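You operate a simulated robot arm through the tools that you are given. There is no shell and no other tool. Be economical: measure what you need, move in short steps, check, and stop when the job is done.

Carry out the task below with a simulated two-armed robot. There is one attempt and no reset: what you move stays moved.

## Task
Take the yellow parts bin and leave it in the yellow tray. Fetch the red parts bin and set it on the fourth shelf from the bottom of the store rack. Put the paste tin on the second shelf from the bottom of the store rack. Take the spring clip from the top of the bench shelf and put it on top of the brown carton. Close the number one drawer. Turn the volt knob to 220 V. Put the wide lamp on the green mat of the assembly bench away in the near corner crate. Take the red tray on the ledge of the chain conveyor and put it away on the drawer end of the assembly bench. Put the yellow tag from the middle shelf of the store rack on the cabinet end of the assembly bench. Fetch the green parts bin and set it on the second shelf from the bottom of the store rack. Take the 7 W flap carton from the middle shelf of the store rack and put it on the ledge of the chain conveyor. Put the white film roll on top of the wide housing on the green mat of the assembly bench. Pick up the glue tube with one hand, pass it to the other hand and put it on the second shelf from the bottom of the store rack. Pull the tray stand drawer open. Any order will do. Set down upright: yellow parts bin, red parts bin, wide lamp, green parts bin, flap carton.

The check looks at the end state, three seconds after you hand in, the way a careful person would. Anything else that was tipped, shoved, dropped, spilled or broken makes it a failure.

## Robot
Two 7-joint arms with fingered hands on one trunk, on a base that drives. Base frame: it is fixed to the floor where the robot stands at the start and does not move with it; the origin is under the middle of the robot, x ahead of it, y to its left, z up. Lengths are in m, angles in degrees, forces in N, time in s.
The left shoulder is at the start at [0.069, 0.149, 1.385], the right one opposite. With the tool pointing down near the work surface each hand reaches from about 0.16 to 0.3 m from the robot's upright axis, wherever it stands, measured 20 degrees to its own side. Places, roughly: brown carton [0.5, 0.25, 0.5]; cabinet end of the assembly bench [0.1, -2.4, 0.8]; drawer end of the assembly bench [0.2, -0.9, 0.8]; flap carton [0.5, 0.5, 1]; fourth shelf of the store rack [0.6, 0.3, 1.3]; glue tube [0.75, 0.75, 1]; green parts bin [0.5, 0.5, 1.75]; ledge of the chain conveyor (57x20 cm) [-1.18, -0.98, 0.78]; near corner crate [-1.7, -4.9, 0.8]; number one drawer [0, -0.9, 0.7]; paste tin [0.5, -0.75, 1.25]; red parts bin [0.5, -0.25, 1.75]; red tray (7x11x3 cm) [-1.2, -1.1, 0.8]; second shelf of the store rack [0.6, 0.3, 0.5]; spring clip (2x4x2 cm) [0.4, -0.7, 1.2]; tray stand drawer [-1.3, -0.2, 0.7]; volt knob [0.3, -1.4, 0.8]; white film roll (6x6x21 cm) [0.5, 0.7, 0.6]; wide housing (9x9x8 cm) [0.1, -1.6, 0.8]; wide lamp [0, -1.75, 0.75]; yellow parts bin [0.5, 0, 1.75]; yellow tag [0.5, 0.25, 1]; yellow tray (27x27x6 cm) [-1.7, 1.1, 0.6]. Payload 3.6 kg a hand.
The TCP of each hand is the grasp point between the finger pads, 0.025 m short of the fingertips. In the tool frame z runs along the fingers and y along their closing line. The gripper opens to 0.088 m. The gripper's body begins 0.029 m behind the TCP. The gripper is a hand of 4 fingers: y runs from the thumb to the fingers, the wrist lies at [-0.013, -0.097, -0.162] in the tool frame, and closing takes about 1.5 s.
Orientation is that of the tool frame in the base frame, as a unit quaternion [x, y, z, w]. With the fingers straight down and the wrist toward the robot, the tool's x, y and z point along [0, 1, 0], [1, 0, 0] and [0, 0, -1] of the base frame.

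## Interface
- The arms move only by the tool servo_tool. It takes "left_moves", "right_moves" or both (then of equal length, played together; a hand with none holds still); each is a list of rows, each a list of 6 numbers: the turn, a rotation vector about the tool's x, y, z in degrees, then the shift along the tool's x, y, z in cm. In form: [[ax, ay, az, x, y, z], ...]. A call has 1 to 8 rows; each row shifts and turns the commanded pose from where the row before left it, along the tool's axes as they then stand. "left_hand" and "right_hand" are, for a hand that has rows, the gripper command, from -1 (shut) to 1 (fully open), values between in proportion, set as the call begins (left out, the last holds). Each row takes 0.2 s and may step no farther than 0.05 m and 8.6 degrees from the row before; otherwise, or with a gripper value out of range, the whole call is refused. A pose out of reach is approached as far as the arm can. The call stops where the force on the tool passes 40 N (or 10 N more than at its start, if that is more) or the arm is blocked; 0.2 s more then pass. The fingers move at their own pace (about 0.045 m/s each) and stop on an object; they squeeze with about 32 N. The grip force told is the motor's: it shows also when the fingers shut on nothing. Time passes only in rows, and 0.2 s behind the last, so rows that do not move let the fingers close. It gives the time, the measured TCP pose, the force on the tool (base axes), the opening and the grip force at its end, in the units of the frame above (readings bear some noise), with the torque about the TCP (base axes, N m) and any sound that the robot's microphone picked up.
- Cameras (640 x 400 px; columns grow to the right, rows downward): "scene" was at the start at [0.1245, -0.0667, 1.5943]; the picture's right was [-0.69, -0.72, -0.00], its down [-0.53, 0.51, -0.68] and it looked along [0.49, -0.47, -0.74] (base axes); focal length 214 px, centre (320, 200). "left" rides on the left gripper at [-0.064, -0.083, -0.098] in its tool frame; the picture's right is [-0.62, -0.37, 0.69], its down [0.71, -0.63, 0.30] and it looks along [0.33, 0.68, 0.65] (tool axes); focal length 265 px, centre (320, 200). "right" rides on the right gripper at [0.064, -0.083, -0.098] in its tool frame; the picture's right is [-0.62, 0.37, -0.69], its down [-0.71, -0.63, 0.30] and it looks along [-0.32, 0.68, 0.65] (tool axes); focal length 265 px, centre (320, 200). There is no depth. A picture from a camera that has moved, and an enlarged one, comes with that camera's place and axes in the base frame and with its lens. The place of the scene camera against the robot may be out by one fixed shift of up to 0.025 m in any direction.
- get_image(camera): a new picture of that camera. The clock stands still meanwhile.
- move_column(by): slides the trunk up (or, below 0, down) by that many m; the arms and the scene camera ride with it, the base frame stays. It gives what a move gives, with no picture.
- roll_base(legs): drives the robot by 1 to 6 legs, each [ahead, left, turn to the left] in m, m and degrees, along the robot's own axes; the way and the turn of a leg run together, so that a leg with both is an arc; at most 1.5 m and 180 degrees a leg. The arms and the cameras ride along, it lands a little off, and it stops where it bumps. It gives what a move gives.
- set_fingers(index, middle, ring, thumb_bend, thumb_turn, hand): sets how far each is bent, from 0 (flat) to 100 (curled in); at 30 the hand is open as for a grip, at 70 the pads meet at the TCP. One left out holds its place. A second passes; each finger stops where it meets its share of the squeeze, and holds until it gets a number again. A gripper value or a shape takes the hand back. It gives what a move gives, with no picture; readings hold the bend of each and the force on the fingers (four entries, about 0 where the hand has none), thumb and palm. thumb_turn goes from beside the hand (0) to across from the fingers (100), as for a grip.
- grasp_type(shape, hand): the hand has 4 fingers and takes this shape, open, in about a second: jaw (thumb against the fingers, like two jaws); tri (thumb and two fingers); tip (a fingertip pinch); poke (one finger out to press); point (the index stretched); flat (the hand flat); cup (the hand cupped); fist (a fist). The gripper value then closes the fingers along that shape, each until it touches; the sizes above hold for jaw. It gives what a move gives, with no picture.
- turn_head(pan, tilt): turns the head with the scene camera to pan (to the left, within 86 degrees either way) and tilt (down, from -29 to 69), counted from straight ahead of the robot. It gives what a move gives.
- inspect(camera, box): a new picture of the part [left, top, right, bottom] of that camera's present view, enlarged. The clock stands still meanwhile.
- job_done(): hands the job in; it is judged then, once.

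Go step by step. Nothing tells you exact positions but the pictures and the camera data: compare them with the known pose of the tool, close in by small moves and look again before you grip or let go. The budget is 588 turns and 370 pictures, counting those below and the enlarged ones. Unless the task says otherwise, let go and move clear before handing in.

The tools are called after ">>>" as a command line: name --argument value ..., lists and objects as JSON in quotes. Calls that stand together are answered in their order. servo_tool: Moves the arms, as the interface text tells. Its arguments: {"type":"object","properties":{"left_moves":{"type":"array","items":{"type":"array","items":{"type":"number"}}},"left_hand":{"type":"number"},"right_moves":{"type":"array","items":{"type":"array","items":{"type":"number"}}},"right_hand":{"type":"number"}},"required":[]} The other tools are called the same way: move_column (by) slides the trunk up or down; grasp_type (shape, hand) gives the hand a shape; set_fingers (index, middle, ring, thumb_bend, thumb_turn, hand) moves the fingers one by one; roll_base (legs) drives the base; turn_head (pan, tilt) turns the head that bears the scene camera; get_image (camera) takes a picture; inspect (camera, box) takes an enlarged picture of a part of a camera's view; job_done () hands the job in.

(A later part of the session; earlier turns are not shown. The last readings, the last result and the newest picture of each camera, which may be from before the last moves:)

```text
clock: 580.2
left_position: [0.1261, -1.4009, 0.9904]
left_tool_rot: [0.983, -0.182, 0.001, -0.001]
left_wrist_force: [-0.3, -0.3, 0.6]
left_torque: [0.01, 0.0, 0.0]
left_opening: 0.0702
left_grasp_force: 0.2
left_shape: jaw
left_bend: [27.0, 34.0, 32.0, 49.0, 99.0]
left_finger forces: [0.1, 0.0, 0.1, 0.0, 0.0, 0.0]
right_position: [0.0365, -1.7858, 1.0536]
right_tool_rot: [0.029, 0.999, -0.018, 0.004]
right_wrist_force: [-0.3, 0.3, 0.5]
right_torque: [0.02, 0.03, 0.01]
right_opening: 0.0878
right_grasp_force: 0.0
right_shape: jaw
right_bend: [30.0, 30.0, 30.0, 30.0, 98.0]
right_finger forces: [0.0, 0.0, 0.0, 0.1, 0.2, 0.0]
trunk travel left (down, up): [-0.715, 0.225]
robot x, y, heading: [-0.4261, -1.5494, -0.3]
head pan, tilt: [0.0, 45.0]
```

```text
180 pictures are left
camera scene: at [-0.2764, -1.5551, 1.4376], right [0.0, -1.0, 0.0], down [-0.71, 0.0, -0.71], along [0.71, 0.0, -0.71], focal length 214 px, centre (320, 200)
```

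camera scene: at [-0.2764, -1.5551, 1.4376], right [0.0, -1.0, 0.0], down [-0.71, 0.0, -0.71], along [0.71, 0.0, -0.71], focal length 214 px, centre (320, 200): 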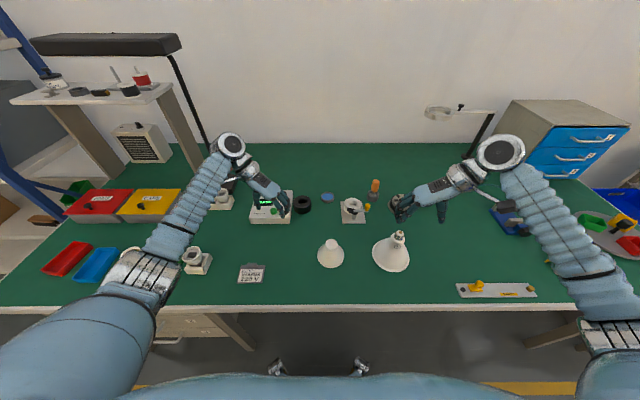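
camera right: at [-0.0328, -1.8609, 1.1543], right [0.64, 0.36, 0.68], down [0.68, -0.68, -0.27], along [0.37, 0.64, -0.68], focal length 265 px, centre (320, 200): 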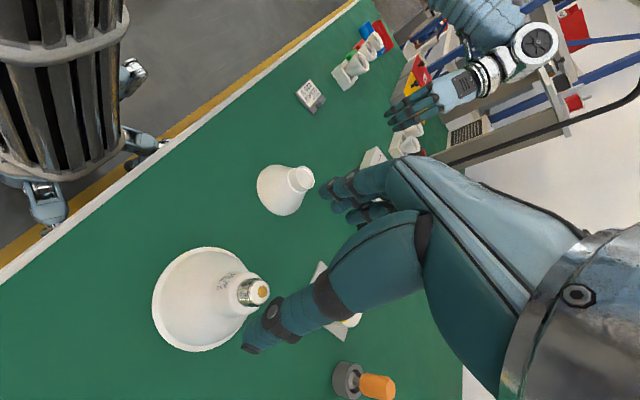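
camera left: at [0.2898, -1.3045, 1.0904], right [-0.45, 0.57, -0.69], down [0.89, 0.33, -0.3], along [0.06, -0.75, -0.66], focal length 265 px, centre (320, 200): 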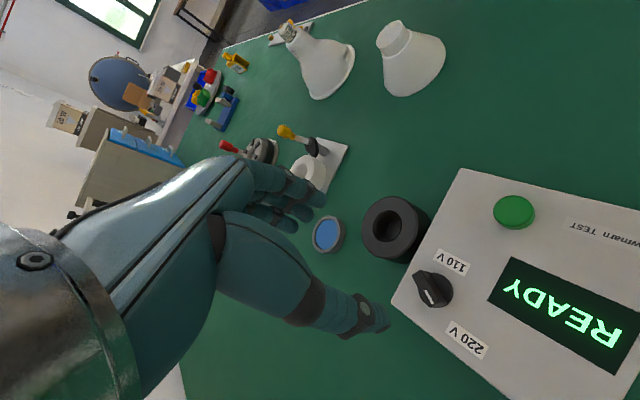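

>>> servo_tool --right_moves '[[-2, 0.4, 0, -2.4, 0.5, 2], [0, 0, 0, -2.4, 0.5, 2], [0, 0, 0, 0, 0, 3], [0, 0, 0, 0, 0, 2.5], [0, 0, 0, 0, 0, 0]]'

>>> get_image --camera "right"

>>> inspect --camera "scene" --box '[340, 180, 460, 290]'

```text
clock: 581.4
left_position: [0.1259, -1.4017, 0.9906]
left_tool_rot: [0.983, -0.182, 0.0, 0.0]
left_wrist_force: [0.2, -0.4, -0.7]
left_torque: [-0.03, 0.0, 0.01]
left_opening: 0.0701
left_grasp_force: 0.1
left_shape: jaw
left_bend: [27.0, 34.0, 32.0, 49.0, 99.0]
left_finger forces: [0.0, 0.0, 0.0, 0.0, 0.0, 0.1]
right_position: [0.0879, -1.7786, 0.9576]
right_tool_rot: [0.029, 1.0, -0.002, 0.001]
right_wrist_force: [-0.1, -0.1, -0.3]
right_torque: [0.02, -0.02, -0.01]
right_opening: 0.0877
right_grasp_force: 0.0
right_shape: jaw
right_bend: [30.0, 30.0, 30.0, 30.0, 98.0]
right_finger forces: [0.1, 0.0, 0.0, 0.1, 0.0, 0.1]
trunk travel left (down, up): [-0.715, 0.225]
robot x, y, heading: [-0.4292, -1.5465, -0.2]
head pan, tilt: [0.0, 45.0]
```

```text
179 pictures are left
camera right: at [0.0186, -1.8571, 1.0548], right [0.64, 0.33, 0.69], down [0.68, -0.67, -0.3], along [0.36, 0.66, -0.66], focal length 265 px, centre (320, 200)
```

right: 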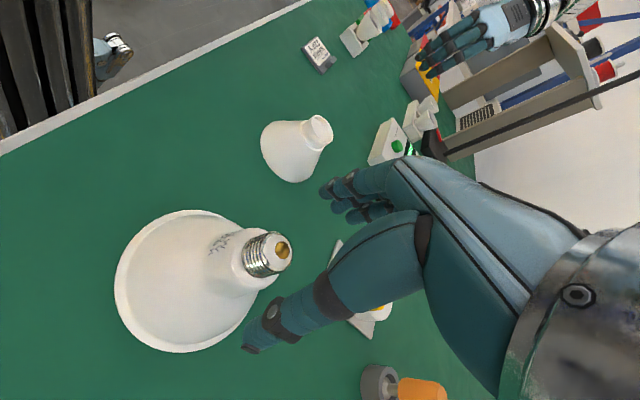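

```text
3.64 times, centred on (400, 235) of scene
camera zoom: at [-0.2757, -1.5559, 1.4375], right [0.0, -1.0, 0.0], down [-0.71, 0.0, -0.71], along [0.71, 0.0, -0.71], focal length 780 px, centre (29, 73)
```

zoom: 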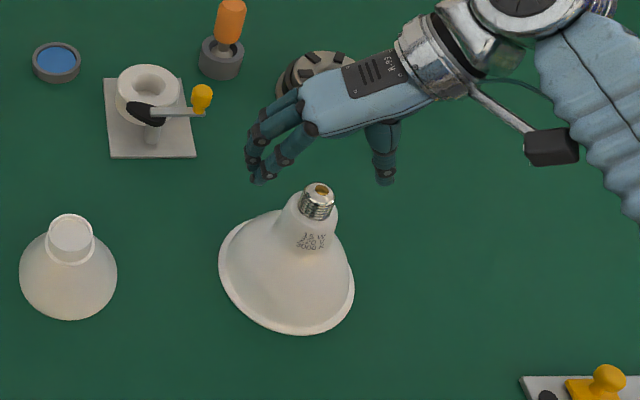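

>>> servo_tool --right_moves '[[0, 0, 0, -0.3, 0.6, 2.5], [0, 0, 0, 0, 0, 2.0], [0, 0, 0, 0, 0, 0]]'

>>> servo_tool --right_moves '[[0, 0, 0, 0, 0, 0], [0, 0, 0, 0, 0, 0], [0, 0, 0, 0, 0, 0], [0, 0, 0, 0, 0, 0], [0, 0, 0, 0, 0, 0], [0, 0, 0, 0, 0, 0]]' --right_hand -1

>>> get_image --camera "right"

```text
clock: 582.2
left_position: [0.125, -1.4034, 0.9907]
left_tool_rot: [0.983, -0.182, 0.0, -0.001]
left_wrist_force: [0.3, 0.5, 0.4]
left_torque: [-0.01, 0.03, -0.02]
left_opening: 0.0701
left_grasp_force: 0.0
left_shape: jaw
left_bend: [27.0, 34.0, 32.0, 49.0, 99.0]
left_finger forces: [0.0, 0.0, 0.0, 0.1, 0.0, 0.1]
right_position: [0.0894, -1.7716, 0.9118]
right_tool_rot: [0.029, 1.0, 0.0, 0.001]
right_wrist_force: [0.0, -0.3, 0.0]
right_torque: [0.0, 0.04, 0.0]
right_opening: 0.0878
right_grasp_force: 0.1
right_shape: jaw
right_bend: [30.0, 30.0, 30.0, 30.0, 98.0]
right_finger forces: [0.0, 0.0, 0.0, 0.1, 0.1, 0.1]
trunk travel left (down, up): [-0.715, 0.225]
robot x, y, heading: [-0.4267, -1.5461, 0.0]
head pan, tilt: [0.0, 45.0]
```

```text
clock: 583.6
left_position: [0.1249, -1.403, 0.9914]
left_tool_rot: [0.983, -0.182, 0.001, -0.001]
left_wrist_force: [0.1, 0.4, 0.1]
left_torque: [-0.03, -0.01, 0.02]
left_opening: 0.0703
left_grasp_force: 0.0
left_shape: jaw
left_bend: [27.0, 34.0, 32.0, 49.0, 99.0]
left_finger forces: [0.0, 0.0, 0.0, 0.0, 0.0, 0.1]
right_position: [0.0901, -1.7729, 0.9127]
right_tool_rot: [0.028, 1.0, -0.001, 0.0]
right_wrist_force: [1.4, -1.0, 1.5]
right_torque: [0.07, -0.07, -0.06]
right_opening: 0.0305
right_grasp_force: 32.0
right_shape: jaw
right_bend: [74.0, 65.0, 70.0, 67.0, 100.0]
right_finger forces: [17.3, 8.8, 0.0, 0.0, 24.6, 0.0]
trunk travel left (down, up): [-0.715, 0.225]
robot x, y, heading: [-0.4268, -1.542, -0.1]
head pan, tilt: [0.0, 45.0]
```

```text
177 pictures are left
camera right: at [0.0205, -1.8523, 1.0089], right [0.64, 0.33, 0.69], down [0.68, -0.67, -0.3], along [0.37, 0.66, -0.65], focal length 265 px, centre (320, 200)
```

right: 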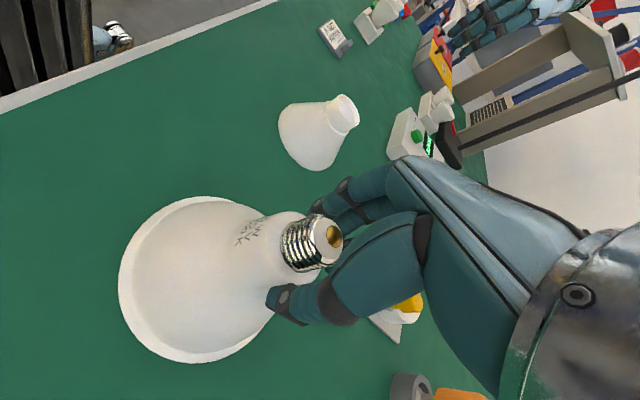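

>>> servo_tool --right_moves '[[0, 0, 0, 0, 0, -2], [0, 0, 0, 0, 0, -4], [0, 0, 0, 0, 0, -4], [0, 0, 0, 0, 0, -4], [0, 0, 0, 0, 0, 0]]'

>>> get_image --camera "right"

>>> get_image --camera "scene"

```text
clock: 584.8
left_position: [0.1264, -1.4033, 0.9908]
left_tool_rot: [0.983, -0.182, 0.001, -0.001]
left_wrist_force: [1.7, -0.2, 0.5]
left_torque: [0.0, -0.01, 0.01]
left_opening: 0.0701
left_grasp_force: 0.0
left_shape: jaw
left_bend: [27.0, 34.0, 32.0, 49.0, 99.0]
left_finger forces: [0.0, 0.0, 0.1, 0.0, 0.0, 0.1]
right_position: [0.0911, -1.7761, 1.0513]
right_tool_rot: [0.029, 1.0, 0.0, 0.0]
right_wrist_force: [0.2, -0.7, -1.6]
right_torque: [0.03, -0.01, 0.01]
right_opening: 0.0295
right_grasp_force: 32.0
right_shape: jaw
right_bend: [73.0, 65.0, 70.0, 68.0, 100.0]
right_finger forces: [17.2, 8.7, 0.0, 0.0, 23.1, 0.0]
trunk travel left (down, up): [-0.715, 0.225]
robot x, y, heading: [-0.4249, -1.5488, -0.1]
head pan, tilt: [0.0, 45.0]
```

```text
176 pictures are left
camera right: at [0.0218, -1.8561, 1.1499], right [0.64, 0.33, 0.69], down [0.68, -0.67, -0.3], along [0.36, 0.66, -0.65], focal length 265 px, centre (320, 200)
```

right: 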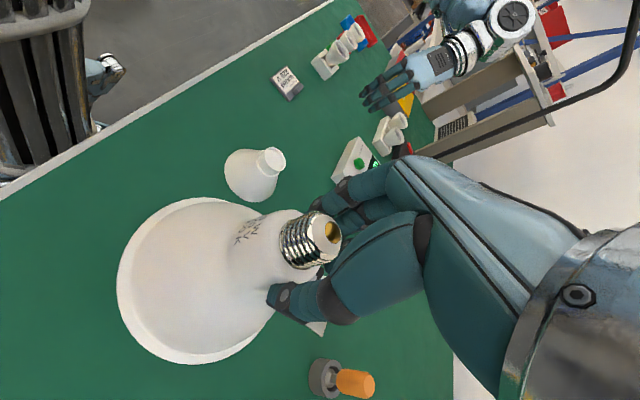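

```text
175 pictures are left
camera scene: at [-0.276, -1.5571, 1.4376], right [0.0, -1.0, 0.0], down [-0.71, 0.0, -0.71], along [0.71, 0.0, -0.71], focal length 214 px, centre (320, 200)
```

scene: 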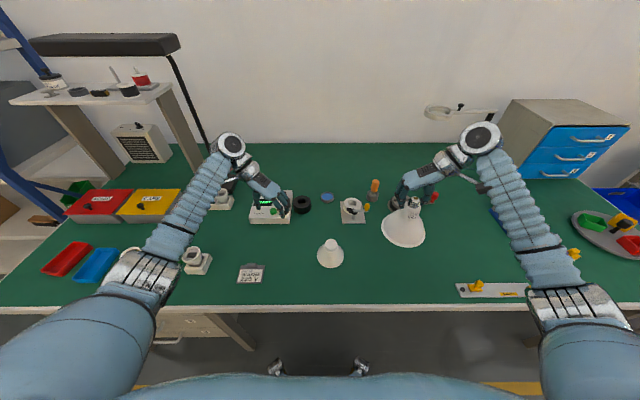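

Lamp held upright. I back off from the bench and go down the aisle to look for the near corner crate.

>>> servo_tool --left_moves '[[0, 0, 0, -3, 0, -3], [0, 0, 0, -3, 0, -3], [0, 0, 0, 0, 0, 0]]' --right_moves '[[0, 0, 0, 0, 0, -3], [0, 0, 0, 0, 0, -3], [0, 0, 0, 0, 0, 0]]'

>>> roll_base --legs '[[-0.22, 0, 0], [0, -1.1, 0]]'

>>> turn_head --pan -86 --tilt 15

>>> get_image --camera "scene"

```text
clock: 585.6
left_position: [0.0712, -1.384, 1.0507]
left_tool_rot: [0.983, -0.181, -0.001, 0.0]
left_wrist_force: [-0.6, 0.7, 0.5]
left_torque: [0.02, 0.02, 0.04]
left_opening: 0.0701
left_grasp_force: 0.1
left_shape: jaw
left_bend: [27.0, 34.0, 32.0, 49.0, 99.0]
left_finger forces: [0.1, 0.1, 0.0, 0.0, 0.0, 0.0]
right_position: [0.0901, -1.7752, 1.1112]
right_tool_rot: [0.028, 1.0, 0.001, 0.001]
right_wrist_force: [-0.3, 0.9, -2.5]
right_torque: [0.0, 0.0, 0.03]
right_opening: 0.0291
right_grasp_force: 32.1
right_shape: jaw
right_bend: [73.0, 65.0, 70.0, 68.0, 100.0]
right_finger forces: [17.1, 8.8, 0.0, 0.0, 23.0, 0.1]
trunk travel left (down, up): [-0.715, 0.225]
robot x, y, heading: [-0.4255, -1.5453, -0.3]
head pan, tilt: [0.0, 45.0]
```

```text
clock: 602.7
left_position: [-0.1497, -2.4707, 1.0517]
left_tool_rot: [0.984, -0.18, 0.0, 0.0]
left_wrist_force: [1.1, -0.8, 0.1]
left_torque: [0.02, 0.03, -0.02]
left_opening: 0.0705
left_grasp_force: 0.1
left_shape: jaw
left_bend: [27.0, 34.0, 32.0, 49.0, 99.0]
left_finger forces: [0.0, 0.1, 0.0, 0.1, 0.0, 0.1]
right_position: [-0.1294, -2.8629, 1.1129]
right_tool_rot: [0.026, 1.0, -0.001, 0.001]
right_wrist_force: [-0.3, 0.2, -2.1]
right_torque: [0.03, -0.08, 0.03]
right_opening: 0.0276
right_grasp_force: 32.0
right_shape: jaw
right_bend: [73.0, 66.0, 70.0, 69.0, 100.0]
right_finger forces: [17.4, 8.0, 0.0, 0.1, 22.5, 0.0]
trunk travel left (down, up): [-0.715, 0.225]
robot x, y, heading: [-0.6412, -2.635, 0.0]
head pan, tilt: [0.0, 45.0]
```

```text
clock: 604.3
left_position: [-0.1499, -2.4713, 1.0503]
left_tool_rot: [0.984, -0.18, 0.0, -0.001]
left_wrist_force: [-0.4, -0.1, -0.3]
left_torque: [-0.03, -0.02, 0.01]
left_opening: 0.0705
left_grasp_force: 0.0
left_shape: jaw
left_bend: [27.0, 34.0, 32.0, 49.0, 99.0]
left_finger forces: [0.0, 0.0, 0.0, 0.1, 0.0, 0.0]
right_position: [-0.1275, -2.8641, 1.1129]
right_tool_rot: [0.027, 1.0, 0.0, 0.001]
right_wrist_force: [0.3, 0.2, -2.9]
right_torque: [0.02, -0.06, 0.03]
right_opening: 0.028
right_grasp_force: 31.8
right_shape: jaw
right_bend: [73.0, 66.0, 70.0, 69.0, 100.0]
right_finger forces: [17.4, 8.0, 0.1, 0.1, 22.5, 0.0]
trunk travel left (down, up): [-0.715, 0.225]
robot x, y, heading: [-0.6469, -2.6372, 0.3]
head pan, tilt: [-85.9, 15.0]
```

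```text
174 pictures are left
camera scene: at [-0.5683, -2.7406, 1.4844], right [-1.0, -0.07, 0.0], down [-0.02, 0.26, -0.97], along [0.07, -0.96, -0.26], focal length 214 px, centre (320, 200)
```

scene: 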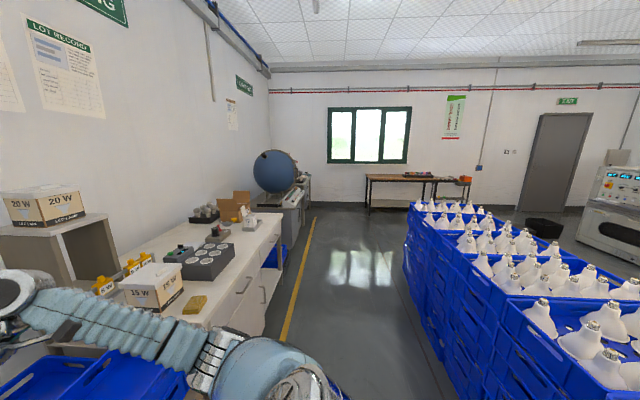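

The lamps' crate block is on the right; the (-1.7, -4.9) crate is at its far aisle corner. I turn to face -x here and then slide along.

>>> move_column --by 0.1

>>> roll_base --legs '[[0, 0, -60], [0, 0, -60], [0, 0, -60]]'

>>> turn_head --pan 40 --tilt 25

>>> get_image --camera "scene"

>>> get_image --camera "right"

```text
clock: 605.6
left_position: [-0.1495, -2.4716, 1.1506]
left_tool_rot: [0.984, -0.179, 0.0, -0.001]
left_wrist_force: [-0.4, 0.4, 0.2]
left_torque: [-0.01, 0.02, -0.01]
left_opening: 0.0704
left_grasp_force: 0.1
left_shape: jaw
left_bend: [27.0, 34.0, 32.0, 49.0, 99.0]
left_finger forces: [0.0, 0.0, 0.0, 0.1, 0.1, 0.1]
right_position: [-0.1285, -2.8618, 1.212]
right_tool_rot: [0.027, 1.0, -0.002, 0.0]
right_wrist_force: [0.0, -0.2, -3.6]
right_torque: [0.0, -0.02, -0.01]
right_opening: 0.0277
right_grasp_force: 32.3
right_shape: jaw
right_bend: [73.0, 66.0, 70.0, 69.0, 100.0]
right_finger forces: [17.5, 7.9, 0.1, 0.0, 22.5, 0.0]
trunk travel left (down, up): [-0.815, 0.125]
robot x, y, heading: [-0.6416, -2.6398, 0.3]
head pan, tilt: [-85.9, 15.0]
```

```text
clock: 625.9
left_position: [-1.1266, -2.8305, 1.15]
left_tool_rot: [0.146, 0.989, 0.0, 0.0]
left_wrist_force: [1.0, 0.5, -0.3]
left_torque: [-0.01, -0.02, -0.01]
left_opening: 0.0704
left_grasp_force: 0.0
left_shape: jaw
left_bend: [27.0, 34.0, 32.0, 49.0, 99.0]
left_finger forces: [0.0, 0.0, 0.0, 0.0, 0.1, 0.0]
right_position: [-1.1749, -2.4415, 1.2117]
right_tool_rot: [1.0, 0.006, -0.001, 0.0]
right_wrist_force: [-1.1, 0.3, -0.5]
right_torque: [-0.01, -0.02, -0.01]
right_opening: 0.016
right_grasp_force: 31.8
right_shape: jaw
right_bend: [75.0, 73.0, 70.0, 84.0, 100.0]
right_finger forces: [0.0, 0.0, 0.0, 0.0, 0.0, 0.0]
trunk travel left (down, up): [-0.815, 0.125]
robot x, y, heading: [-0.6451, -2.6356, -176.1]
head pan, tilt: [-85.9, 15.0]
```

```text
clock: 628.0
left_position: [-1.1267, -2.8329, 1.151]
left_tool_rot: [0.147, 0.989, 0.0, 0.0]
left_wrist_force: [0.6, -0.1, -0.5]
left_torque: [-0.01, 0.0, -0.03]
left_opening: 0.0701
left_grasp_force: 0.1
left_shape: jaw
left_bend: [27.0, 34.0, 32.0, 49.0, 99.0]
left_finger forces: [0.0, 0.0, 0.1, 0.0, 0.0, 0.0]
right_position: [-1.1737, -2.4436, 1.2135]
right_tool_rot: [1.0, 0.006, -0.001, -0.001]
right_wrist_force: [-1.0, -0.8, -0.5]
right_torque: [-0.03, -0.03, 0.0]
right_opening: 0.0163
right_grasp_force: 31.7
right_shape: jaw
right_bend: [75.0, 73.0, 70.0, 84.0, 100.0]
right_finger forces: [0.0, 0.0, 0.0, 0.0, 0.0, 0.0]
trunk travel left (down, up): [-0.815, 0.125]
robot x, y, heading: [-0.6484, -2.6357, -176.3]
head pan, tilt: [40.0, 25.0]
```

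```text
173 pictures are left
camera scene: at [-0.7418, -2.7148, 1.5682], right [-0.69, 0.72, 0.0], down [0.3, 0.29, -0.91], along [-0.65, -0.63, -0.42], focal length 214 px, centre (320, 200)
```

scene: 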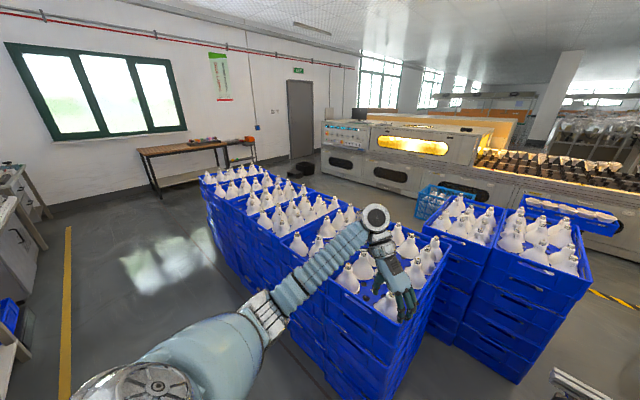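

```text
172 pictures are left
camera right: at [-1.1105, -2.3589, 1.3106], right [-0.61, -0.38, 0.69], down [-0.72, 0.62, -0.3], along [-0.32, -0.69, -0.65], focal length 265 px, centre (320, 200)
```

right: 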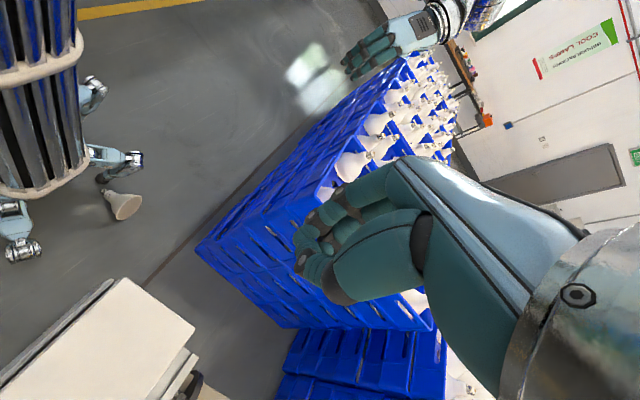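

The lamp slipped out during the turn and lies on the floor next to my base. I zoom in on it.

>>> inspect --camera "right" --box '[60, 150, 200, 250]'

>>> turn_head --pan 15 --tilt 65

>>> get_image --camera "scene"

```text
4.00 times, centred on (130, 200) of right
camera zoom: at [-1.1105, -2.3589, 1.3106], right [-0.61, -0.38, 0.69], down [-0.72, 0.62, -0.3], along [-0.32, -0.69, -0.65], focal length 1062 px, centre (1080, 200)
```

zoom: 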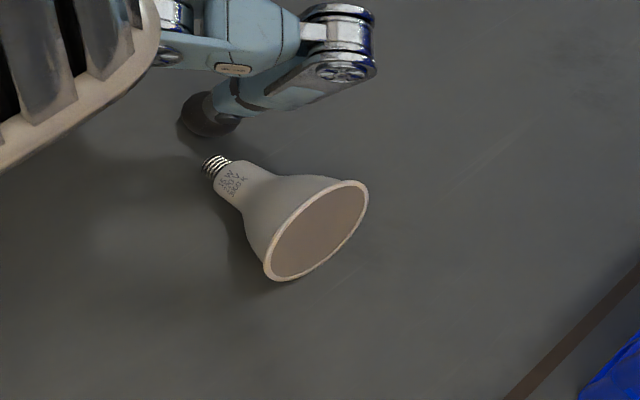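

```text
clock: 629.0
left_position: [-1.1258, -2.8313, 1.15]
left_tool_rot: [0.147, 0.989, -0.001, -0.001]
left_wrist_force: [-0.4, -0.3, 0.1]
left_torque: [-0.02, 0.0, -0.01]
left_opening: 0.0703
left_grasp_force: 0.0
left_shape: jaw
left_bend: [27.0, 34.0, 32.0, 49.0, 99.0]
left_finger forces: [0.0, 0.0, 0.0, 0.0, 0.0, 0.1]
right_position: [-1.1733, -2.4422, 1.2127]
right_tool_rot: [1.0, 0.007, -0.001, -0.001]
right_wrist_force: [-0.3, 0.6, -0.1]
right_torque: [0.02, 0.02, 0.01]
right_opening: 0.0162
right_grasp_force: 32.4
right_shape: jaw
right_bend: [75.0, 73.0, 70.0, 84.0, 100.0]
right_finger forces: [0.0, 0.0, 0.0, 0.1, 0.0, 0.0]
trunk travel left (down, up): [-0.815, 0.125]
robot x, y, heading: [-0.6399, -2.6323, -176.3]
head pan, tilt: [15.0, 65.0]
```

```text
170 pictures are left
camera scene: at [-0.7329, -2.6703, 1.5127], right [-0.32, 0.95, 0.0], down [0.86, 0.29, -0.42], along [-0.4, -0.14, -0.91], focal length 214 px, centre (320, 200)
```

scene: 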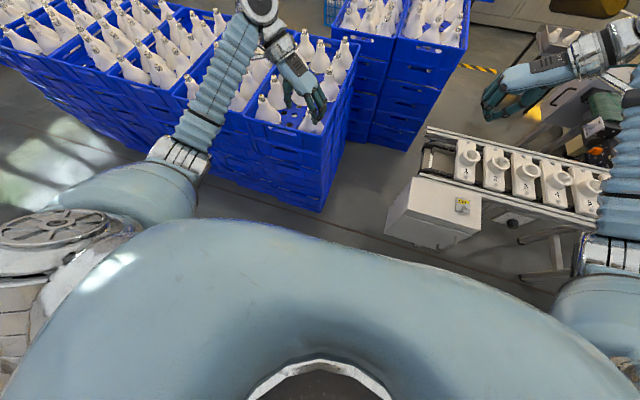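

The lamp is intact, lying with its cap toward me. I'll pick it up with the left hand low, turn it upright. First back up, straighten, and lower the trunk.

>>> roll_base --legs '[[-0.15, 0, 0], [0, 0, -3.7]]'

>>> move_column --by -0.4

>>> turn_head --pan 10 --tilt 55

>>> get_image --camera "scene"

>>> get_image --camera "left"

```text
clock: 632.3
left_position: [-0.9813, -2.7949, 1.1489]
left_tool_rot: [0.174, 0.985, -0.001, 0.0]
left_wrist_force: [0.2, -1.2, -0.7]
left_torque: [0.03, -0.03, 0.01]
left_opening: 0.0702
left_grasp_force: 0.0
left_shape: jaw
left_bend: [27.0, 34.0, 32.0, 49.0, 99.0]
left_finger forces: [0.1, 0.0, 0.0, 0.0, 0.1, 0.0]
right_position: [-1.0062, -2.4023, 1.2129]
right_tool_rot: [1.0, -0.023, 0.0, 0.0]
right_wrist_force: [0.2, 0.0, 0.4]
right_torque: [0.01, 0.0, 0.01]
right_opening: 0.0161
right_grasp_force: 32.2
right_shape: jaw
right_bend: [75.0, 73.0, 70.0, 84.0, 100.0]
right_finger forces: [0.0, 0.1, 0.0, 0.0, 0.0, 0.0]
trunk travel left (down, up): [-0.815, 0.125]
robot x, y, heading: [-0.4906, -2.6194, -179.9]
head pan, tilt: [15.0, 65.0]
```

```text
clock: 636.2
left_position: [-0.982, -2.7923, 0.7501]
left_tool_rot: [0.175, 0.985, -0.001, -0.001]
left_wrist_force: [0.2, -0.7, -1.5]
left_torque: [-0.02, -0.03, 0.04]
left_opening: 0.0698
left_grasp_force: 0.1
left_shape: jaw
left_bend: [27.0, 34.0, 32.0, 49.0, 99.0]
left_finger forces: [0.0, 0.0, 0.0, 0.0, 0.1, 0.0]
right_position: [-1.0064, -2.4028, 0.8122]
right_tool_rot: [1.0, -0.022, 0.0, 0.0]
right_wrist_force: [-0.4, -0.3, -0.5]
right_torque: [-0.03, 0.01, 0.03]
right_opening: 0.0162
right_grasp_force: 31.6
right_shape: jaw
right_bend: [75.0, 73.0, 70.0, 84.0, 100.0]
right_finger forces: [0.0, 0.0, 0.0, 0.0, 0.0, 0.0]
trunk travel left (down, up): [-0.415, 0.525]
robot x, y, heading: [-0.49, -2.6262, -179.8]
head pan, tilt: [15.0, 65.0]
```

```text
clock: 636.9
left_position: [-0.98, -2.7928, 0.7491]
left_tool_rot: [0.175, 0.985, -0.001, 0.0]
left_wrist_force: [0.4, 0.7, 0.5]
left_torque: [0.03, 0.01, 0.02]
left_opening: 0.0703
left_grasp_force: 0.2
left_shape: jaw
left_bend: [27.0, 34.0, 32.0, 49.0, 99.0]
left_finger forces: [0.0, 0.0, 0.1, 0.1, 0.0, 0.0]
right_position: [-1.0066, -2.402, 0.8121]
right_tool_rot: [1.0, -0.023, -0.001, -0.001]
right_wrist_force: [-0.3, -0.2, -1.0]
right_torque: [-0.01, 0.01, 0.0]
right_opening: 0.016
right_grasp_force: 31.2
right_shape: jaw
right_bend: [75.0, 73.0, 70.0, 84.0, 100.0]
right_finger forces: [0.0, 0.1, 0.0, 0.0, 0.1, 0.0]
trunk travel left (down, up): [-0.415, 0.525]
robot x, y, heading: [-0.4906, -2.6247, -179.8]
head pan, tilt: [10.0, 55.0]
```

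```text
169 pictures are left
camera scene: at [-0.5914, -2.6497, 1.1242], right [-0.18, 0.98, 0.0], down [0.81, 0.15, -0.57], along [-0.56, -0.1, -0.82], focal length 214 px, centre (320, 200)
```

scene: 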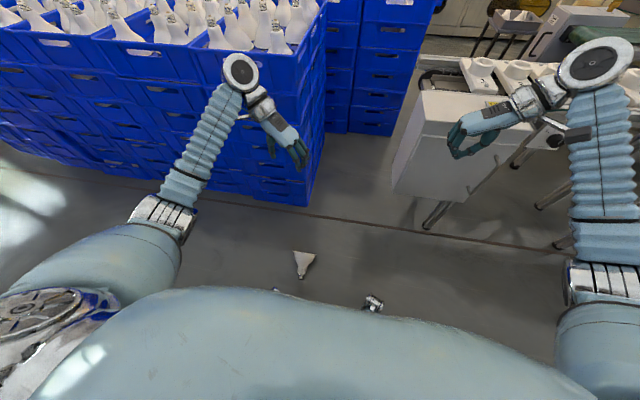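

```text
168 pictures are left
camera left: at [-0.9502, -2.894, 0.8494], right [0.45, -0.56, -0.69], down [-0.89, -0.34, -0.3], along [-0.07, 0.75, -0.65], focal length 265 px, centre (320, 200)
```

left: 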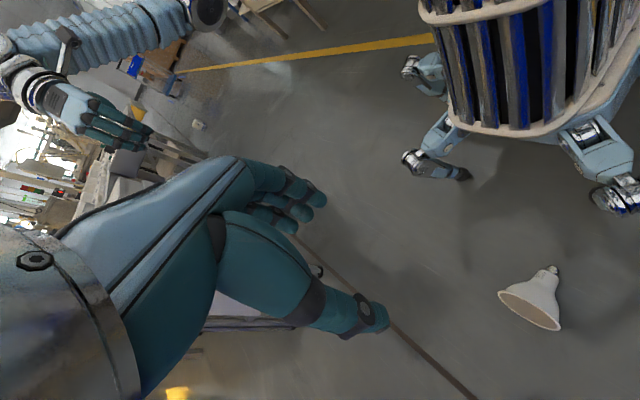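

I lower the trunk further and bring the left hand over the lamp's neck.

>>> move_column --by -0.4

>>> servo_tool --left_moves '[[0, 0, -7, -3, 0, 3], [0, 0, -7, -3, 0, 3], [0, 0, -6, 0, 0, 4], [0, 0, 0, 0, 0, 4], [0, 0, 0, 0, 0, 0]]' --left_hand 1

>>> get_image --camera "left"

```text
clock: 640.7
left_position: [-0.9799, -2.7934, 0.3502]
left_tool_rot: [0.175, 0.985, -0.001, 0.001]
left_wrist_force: [0.9, 0.2, 0.3]
left_torque: [0.01, 0.01, -0.01]
left_opening: 0.0701
left_grasp_force: 0.0
left_shape: jaw
left_bend: [27.0, 34.0, 32.0, 49.0, 99.0]
left_finger forces: [0.1, 0.1, 0.1, 0.1, 0.0, 0.0]
right_position: [-1.0063, -2.4016, 0.4134]
right_tool_rot: [1.0, -0.022, -0.001, -0.002]
right_wrist_force: [-0.8, 0.5, -0.2]
right_torque: [0.02, 0.01, -0.01]
right_opening: 0.0161
right_grasp_force: 32.3
right_shape: jaw
right_bend: [75.0, 73.0, 70.0, 84.0, 100.0]
right_finger forces: [0.0, 0.0, 0.0, 0.0, 0.0, 0.1]
trunk travel left (down, up): [-0.015, 0.925]
robot x, y, heading: [-0.4866, -2.6233, -179.7]
head pan, tilt: [10.0, 55.0]
```

```text
clock: 641.9
left_position: [-0.9237, -2.8094, 0.2063]
left_tool_rot: [0.002, 1.0, -0.001, -0.001]
left_wrist_force: [-0.4, -0.6, 0.8]
left_torque: [-0.04, 0.01, 0.0]
left_opening: 0.0876
left_grasp_force: 0.2
left_shape: jaw
left_bend: [30.0, 30.0, 30.0, 30.0, 98.0]
left_finger forces: [0.0, 0.0, 0.0, 0.0, 0.0, 0.1]
right_position: [-1.0062, -2.4015, 0.4132]
right_tool_rot: [1.0, -0.022, -0.001, -0.001]
right_wrist_force: [-0.4, -0.7, 0.3]
right_torque: [0.02, 0.05, -0.01]
right_opening: 0.016
right_grasp_force: 32.3
right_shape: jaw
right_bend: [75.0, 73.0, 70.0, 84.0, 100.0]
right_finger forces: [0.1, 0.0, 0.0, 0.0, 0.0, 0.1]
trunk travel left (down, up): [-0.015, 0.925]
robot x, y, heading: [-0.4867, -2.6246, -179.7]
head pan, tilt: [10.0, 55.0]
```

```text
167 pictures are left
camera left: at [-0.8599, -2.8938, 0.3066], right [0.62, -0.37, -0.69], down [-0.72, -0.63, -0.3], along [-0.32, 0.68, -0.65], focal length 265 px, centre (320, 200)
```

left: 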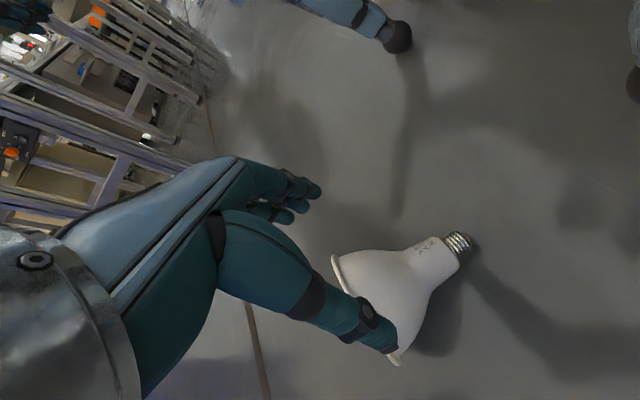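

>>> servo_tool --left_moves '[[0, 0, 0, -0.6, 1.7, 3.5], [0, 0, 0, 0, 0, 4], [0, 0, 0, 0, 0, 4], [0, 0, 0, 0, 0, 3], [0, 0, 0, 0, 0, 0]]'

>>> get_image --camera "left"

```text
clock: 643.1
left_position: [-0.9175, -2.7922, 0.0649]
left_tool_rot: [0.002, 1.0, -0.001, 0.0]
left_wrist_force: [1.3, 0.2, 1.4]
left_torque: [-0.01, -0.02, -0.02]
left_opening: 0.0875
left_grasp_force: 0.1
left_shape: jaw
left_bend: [30.0, 30.0, 30.0, 30.0, 98.0]
left_finger forces: [0.0, 0.0, 0.0, 0.1, 0.0, 0.0]
right_position: [-1.0062, -2.4015, 0.4118]
right_tool_rot: [1.0, -0.021, -0.002, -0.001]
right_wrist_force: [-0.9, 0.4, 0.9]
right_torque: [-0.05, 0.02, 0.01]
right_opening: 0.016
right_grasp_force: 32.4
right_shape: jaw
right_bend: [75.0, 73.0, 70.0, 84.0, 100.0]
right_finger forces: [0.0, 0.1, 0.1, 0.0, 0.0, 0.0]
trunk travel left (down, up): [-0.015, 0.925]
robot x, y, heading: [-0.4876, -2.6259, -179.5]
head pan, tilt: [10.0, 55.0]
```

```text
166 pictures are left
camera left: at [-0.8541, -2.8766, 0.1641], right [0.62, -0.37, -0.69], down [-0.72, -0.63, -0.3], along [-0.32, 0.68, -0.65], focal length 265 px, centre (320, 200)
```

left: 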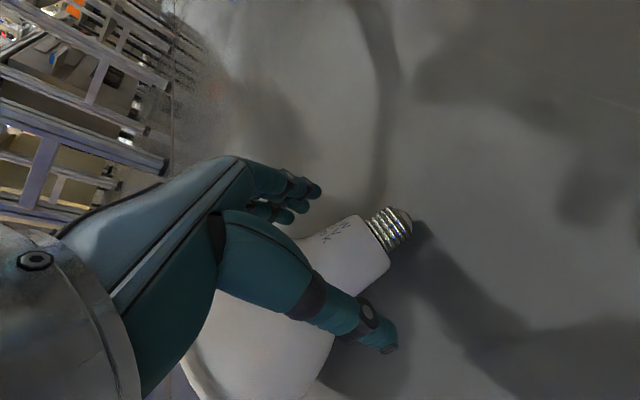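

>>> servo_tool --left_moves '[[0, 0, 0, 0, 0, 1.5], [0, 0, 0, 0, 0, 1.3], [0, 0, 0, 0, 0, 0]]'

>>> servo_tool --left_moves '[[0, 0, 0, 0, 0, 0], [0, 0, 0, 0, 0, 0], [0, 0, 0, 0, 0, 0], [0, 0, 0, 0, 0, 0], [0, 0, 0, 0, 0, 0], [0, 0, 0, 0, 0, 0]]' --left_hand -1

>>> servo_tool --left_moves '[[0, 0, 0, 0, 0, -3], [0, 0, 0, 0, 0, -4], [0, 0, 0, 0, 0, -4], [0, 0, 0, 0, 0, -4], [0, 0, 0, 0, 0, 0]]'

>>> get_image --camera "left"

>>> get_image --camera "scene"

```text
clock: 643.9
left_position: [-0.9189, -2.7917, 0.0375]
left_tool_rot: [0.001, 1.0, 0.0, 0.0]
left_wrist_force: [-0.8, 0.9, -0.1]
left_torque: [0.02, -0.02, -0.01]
left_opening: 0.0878
left_grasp_force: 0.1
left_shape: jaw
left_bend: [30.0, 30.0, 30.0, 30.0, 98.0]
left_finger forces: [0.1, 0.1, 0.0, 0.0, 0.1, 0.0]
right_position: [-1.0059, -2.4009, 0.4129]
right_tool_rot: [1.0, -0.022, 0.0, 0.0]
right_wrist_force: [-0.3, 0.0, 0.9]
right_torque: [0.05, 0.02, -0.01]
right_opening: 0.0162
right_grasp_force: 31.8
right_shape: jaw
right_bend: [75.0, 73.0, 70.0, 84.0, 100.0]
right_finger forces: [0.0, 0.1, 0.0, 0.0, 0.1, 0.0]
trunk travel left (down, up): [-0.015, 0.925]
robot x, y, heading: [-0.4888, -2.6272, -179.8]
head pan, tilt: [10.0, 55.0]
```

```text
clock: 645.3
left_position: [-0.9164, -2.7927, 0.0386]
left_tool_rot: [0.001, 1.0, -0.001, 0.0]
left_wrist_force: [0.4, 1.0, -0.5]
left_torque: [0.0, 0.0, -0.09]
left_opening: 0.0345
left_grasp_force: 31.9
left_shape: jaw
left_bend: [74.0, 50.0, 46.0, 74.0, 100.0]
left_finger forces: [15.6, 8.4, 3.5, 0.1, 27.2, 0.0]
right_position: [-1.006, -2.4017, 0.4124]
right_tool_rot: [1.0, -0.022, -0.001, -0.001]
right_wrist_force: [0.0, -0.8, 0.5]
right_torque: [0.02, 0.0, -0.02]
right_opening: 0.0159
right_grasp_force: 32.1
right_shape: jaw
right_bend: [75.0, 73.0, 70.0, 84.0, 100.0]
right_finger forces: [0.0, 0.0, 0.0, 0.1, 0.0, 0.1]
trunk travel left (down, up): [-0.015, 0.925]
robot x, y, heading: [-0.4926, -2.6236, -179.7]
head pan, tilt: [10.0, 55.0]
```

```text
clock: 646.5
left_position: [-0.9192, -2.791, 0.1838]
left_tool_rot: [0.0, 1.0, -0.001, 0.0]
left_wrist_force: [-0.7, 0.1, -2.1]
left_torque: [0.0, -0.13, 0.0]
left_opening: 0.0341
left_grasp_force: 32.0
left_shape: jaw
left_bend: [74.0, 51.0, 49.0, 74.0, 99.0]
left_finger forces: [15.3, 8.5, 4.7, 0.0, 27.4, 0.1]
right_position: [-1.0055, -2.4012, 0.4125]
right_tool_rot: [1.0, -0.021, -0.001, -0.001]
right_wrist_force: [-0.3, -0.1, 0.4]
right_torque: [0.01, -0.03, 0.0]
right_opening: 0.0164
right_grasp_force: 32.2
right_shape: jaw
right_bend: [75.0, 73.0, 70.0, 84.0, 100.0]
right_finger forces: [0.1, 0.0, 0.0, 0.0, 0.0, 0.1]
trunk travel left (down, up): [-0.015, 0.925]
robot x, y, heading: [-0.4868, -2.6268, -179.8]
head pan, tilt: [10.0, 55.0]
```

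```text
165 pictures are left
camera left: at [-0.8554, -2.8763, 0.2837], right [0.62, -0.37, -0.69], down [-0.72, -0.63, -0.3], along [-0.32, 0.68, -0.65], focal length 265 px, centre (320, 200)
```

left: 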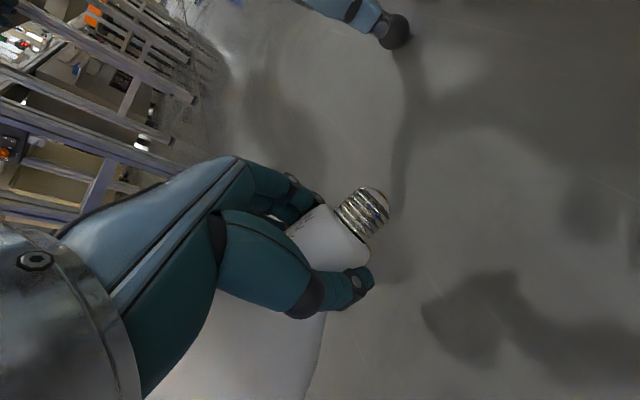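

```text
164 pictures are left
camera scene: at [-0.5914, -2.6496, 0.7242], right [-0.18, 0.98, 0.0], down [0.81, 0.15, -0.57], along [-0.56, -0.1, -0.82], focal length 214 px, centre (320, 200)
```

scene: 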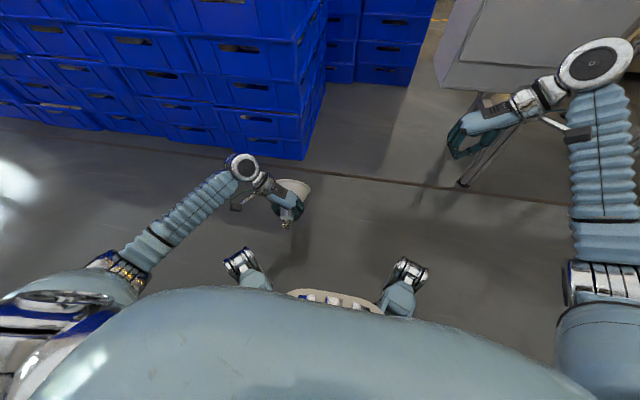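

Gripped by three fingers. I raise it while yawing the hand 90° counter-clockwise.

>>> servo_tool --left_moves '[[0, 0, -8, 0, 0, -4], [0, 0, -8, 0, 0, -4], [0, 0, -8, 0, 0, -4], [0, 0, -8, 0, 0, -4], [0, 0, -8, 0, 0, -4], [0, 0, -8, 0, 0, -4], [0, 0, -8, 0, 0, 0], [0, 0, -8, 0, 0, 0]]'

>>> servo_tool --left_moves '[[0, 0, -8, 0, 0, 0], [0, 0, -8, 0, 0, 0], [0, 0, -8, 0, 0, 0], [0, 0, 0, 0, 0, 0]]'

>>> get_image --camera "left"

>>> get_image --camera "scene"

```text
clock: 648.3
left_position: [-0.9186, -2.7923, 0.4268]
left_tool_rot: [-0.53, 0.848, -0.001, 0.0]
left_wrist_force: [0.4, -0.1, -3.4]
left_torque: [0.13, -0.08, 0.0]
left_opening: 0.0342
left_grasp_force: 32.6
left_shape: jaw
left_bend: [74.0, 51.0, 49.0, 74.0, 99.0]
left_finger forces: [15.2, 8.3, 4.9, 0.1, 27.5, 0.1]
right_position: [-1.0053, -2.4016, 0.4138]
right_tool_rot: [1.0, -0.022, -0.002, -0.001]
right_wrist_force: [0.5, -0.9, 0.0]
right_torque: [-0.01, 0.01, 0.01]
right_opening: 0.0163
right_grasp_force: 32.1
right_shape: jaw
right_bend: [75.0, 73.0, 70.0, 84.0, 100.0]
right_finger forces: [0.0, 0.0, 0.1, 0.0, 0.0, 0.0]
trunk travel left (down, up): [-0.015, 0.925]
robot x, y, heading: [-0.4866, -2.6226, -179.7]
head pan, tilt: [10.0, 55.0]
```

```text
clock: 649.3
left_position: [-0.9161, -2.7923, 0.4265]
left_tool_rot: [-0.694, 0.72, 0.0, -0.001]
left_wrist_force: [-0.9, -0.4, -1.7]
left_torque: [0.13, 0.0, 0.02]
left_opening: 0.0343
left_grasp_force: 31.8
left_shape: jaw
left_bend: [74.0, 51.0, 49.0, 74.0, 99.0]
left_finger forces: [15.2, 8.2, 4.8, 0.0, 27.5, 0.0]
right_position: [-1.006, -2.4018, 0.4121]
right_tool_rot: [1.0, -0.022, 0.0, -0.001]
right_wrist_force: [-0.7, -0.1, 1.0]
right_torque: [-0.02, 0.01, -0.03]
right_opening: 0.0163
right_grasp_force: 32.4
right_shape: jaw
right_bend: [75.0, 73.0, 70.0, 84.0, 100.0]
right_finger forces: [0.1, 0.0, 0.0, 0.0, 0.0, 0.0]
trunk travel left (down, up): [-0.015, 0.925]
robot x, y, heading: [-0.49, -2.6234, -179.3]
head pan, tilt: [10.0, 55.0]
```

```text
163 pictures are left
camera left: at [-0.8323, -2.7314, 0.5254], right [0.39, 0.61, -0.69], down [0.6, -0.74, -0.3], along [-0.7, -0.3, -0.65], focal length 265 px, centre (320, 200)
```

left: 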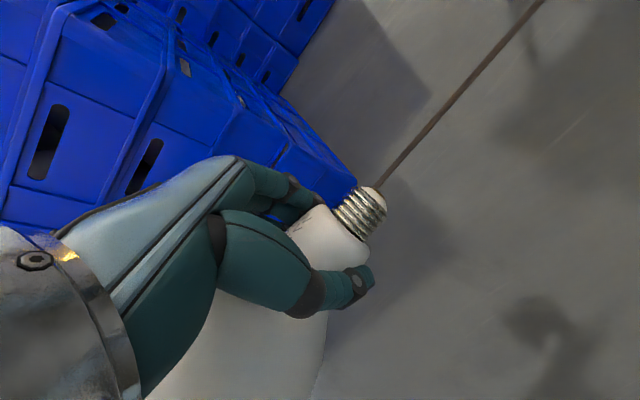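

```text
162 pictures are left
camera scene: at [-0.5915, -2.6496, 0.7242], right [-0.18, 0.98, 0.0], down [0.81, 0.15, -0.57], along [-0.56, -0.1, -0.82], focal length 214 px, centre (320, 200)
```

scene: 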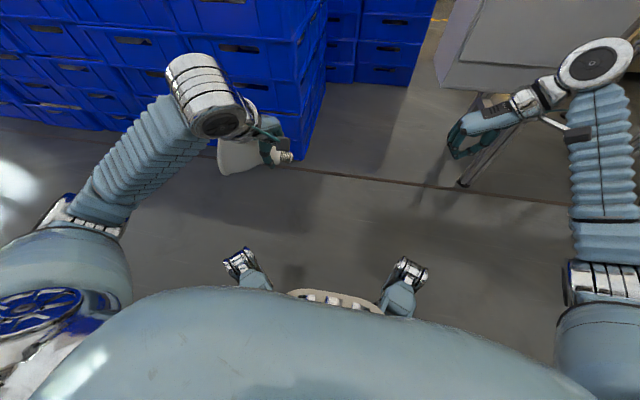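

Now roll the hand about the forward axis so the lens goes down.

>>> servo_tool --left_moves '[[0, -8.2, 0, 0, 0, 0], [0, -8.2, 0, 0, 0, 0], [0, -8.2, 0, 0, 0, 0], [0, -8.2, 0, 0, 0, 0], [0, -8.2, 0, 0, 0, 0], [0, -8.2, 0, 0, 0, 0], [0, -8.2, 0, 0, 0, 0], [0, -8.2, 0, 0, 0, 0]]'

>>> servo_tool --left_moves '[[0, -8.2, 0, 0, 0, 0], [0, -8.2, 0, 0, 0, 0], [0, -8, 0, 0, 0, 0], [0, 0, 0, 0, 0, 0]]'

>>> get_image --camera "scene"

>>> get_image --camera "left"

```text
clock: 651.1
left_position: [-0.9164, -2.7944, 0.4279]
left_tool_rot: [-0.583, 0.606, 0.376, 0.39]
left_wrist_force: [0.7, -0.5, -2.6]
left_torque: [0.07, 0.0, 0.02]
left_opening: 0.0343
left_grasp_force: 32.4
left_shape: jaw
left_bend: [74.0, 51.0, 49.0, 74.0, 99.0]
left_finger forces: [15.3, 8.3, 4.4, 0.1, 26.8, 0.0]
right_position: [-1.0056, -2.4018, 0.4124]
right_tool_rot: [1.0, -0.022, -0.002, 0.0]
right_wrist_force: [-0.3, -0.5, 0.0]
right_torque: [0.0, 0.0, 0.03]
right_opening: 0.0162
right_grasp_force: 31.7
right_shape: jaw
right_bend: [75.0, 73.0, 70.0, 84.0, 100.0]
right_finger forces: [0.0, 0.0, 0.1, 0.0, 0.0, 0.1]
trunk travel left (down, up): [-0.015, 0.925]
robot x, y, heading: [-0.4902, -2.6244, -179.7]
head pan, tilt: [10.0, 55.0]
```

```text
clock: 652.1
left_position: [-0.9174, -2.7928, 0.4266]
left_tool_rot: [-0.49, 0.51, 0.49, 0.51]
left_wrist_force: [-0.1, -0.4, -2.9]
left_torque: [0.02, 0.05, 0.02]
left_opening: 0.0341
left_grasp_force: 31.7
left_shape: jaw
left_bend: [74.0, 51.0, 49.0, 74.0, 99.0]
left_finger forces: [15.7, 8.1, 4.2, 0.0, 26.6, 0.0]
right_position: [-1.0063, -2.4014, 0.4127]
right_tool_rot: [1.0, -0.021, -0.001, -0.001]
right_wrist_force: [-0.9, 0.6, -0.2]
right_torque: [-0.02, 0.0, -0.04]
right_opening: 0.0161
right_grasp_force: 32.8
right_shape: jaw
right_bend: [75.0, 73.0, 70.0, 84.0, 100.0]
right_finger forces: [0.0, 0.0, 0.0, 0.1, 0.0, 0.0]
trunk travel left (down, up): [-0.015, 0.925]
robot x, y, heading: [-0.4847, -2.6224, -179.5]
head pan, tilt: [10.0, 55.0]
```

```text
161 pictures are left
camera scene: at [-0.5915, -2.6497, 0.7242], right [-0.18, 0.98, 0.0], down [0.81, 0.15, -0.57], along [-0.56, -0.1, -0.82], focal length 214 px, centre (320, 200)
```

scene: 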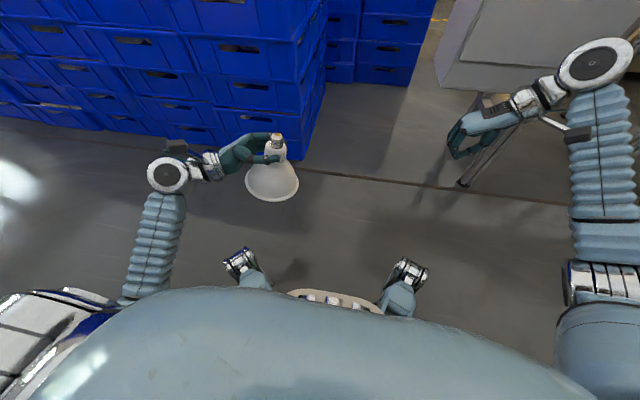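

```text
160 pictures are left
camera left: at [-0.8379, -2.8955, 0.4924], right [0.39, 0.68, 0.62], down [0.64, 0.28, -0.71], along [-0.66, 0.68, -0.32], focal length 265 px, centre (320, 200)
```

left: 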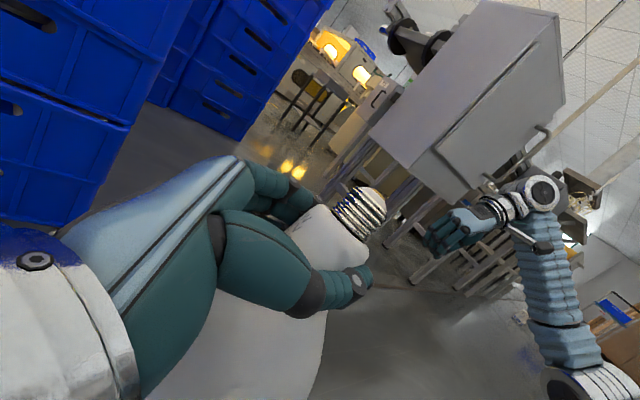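

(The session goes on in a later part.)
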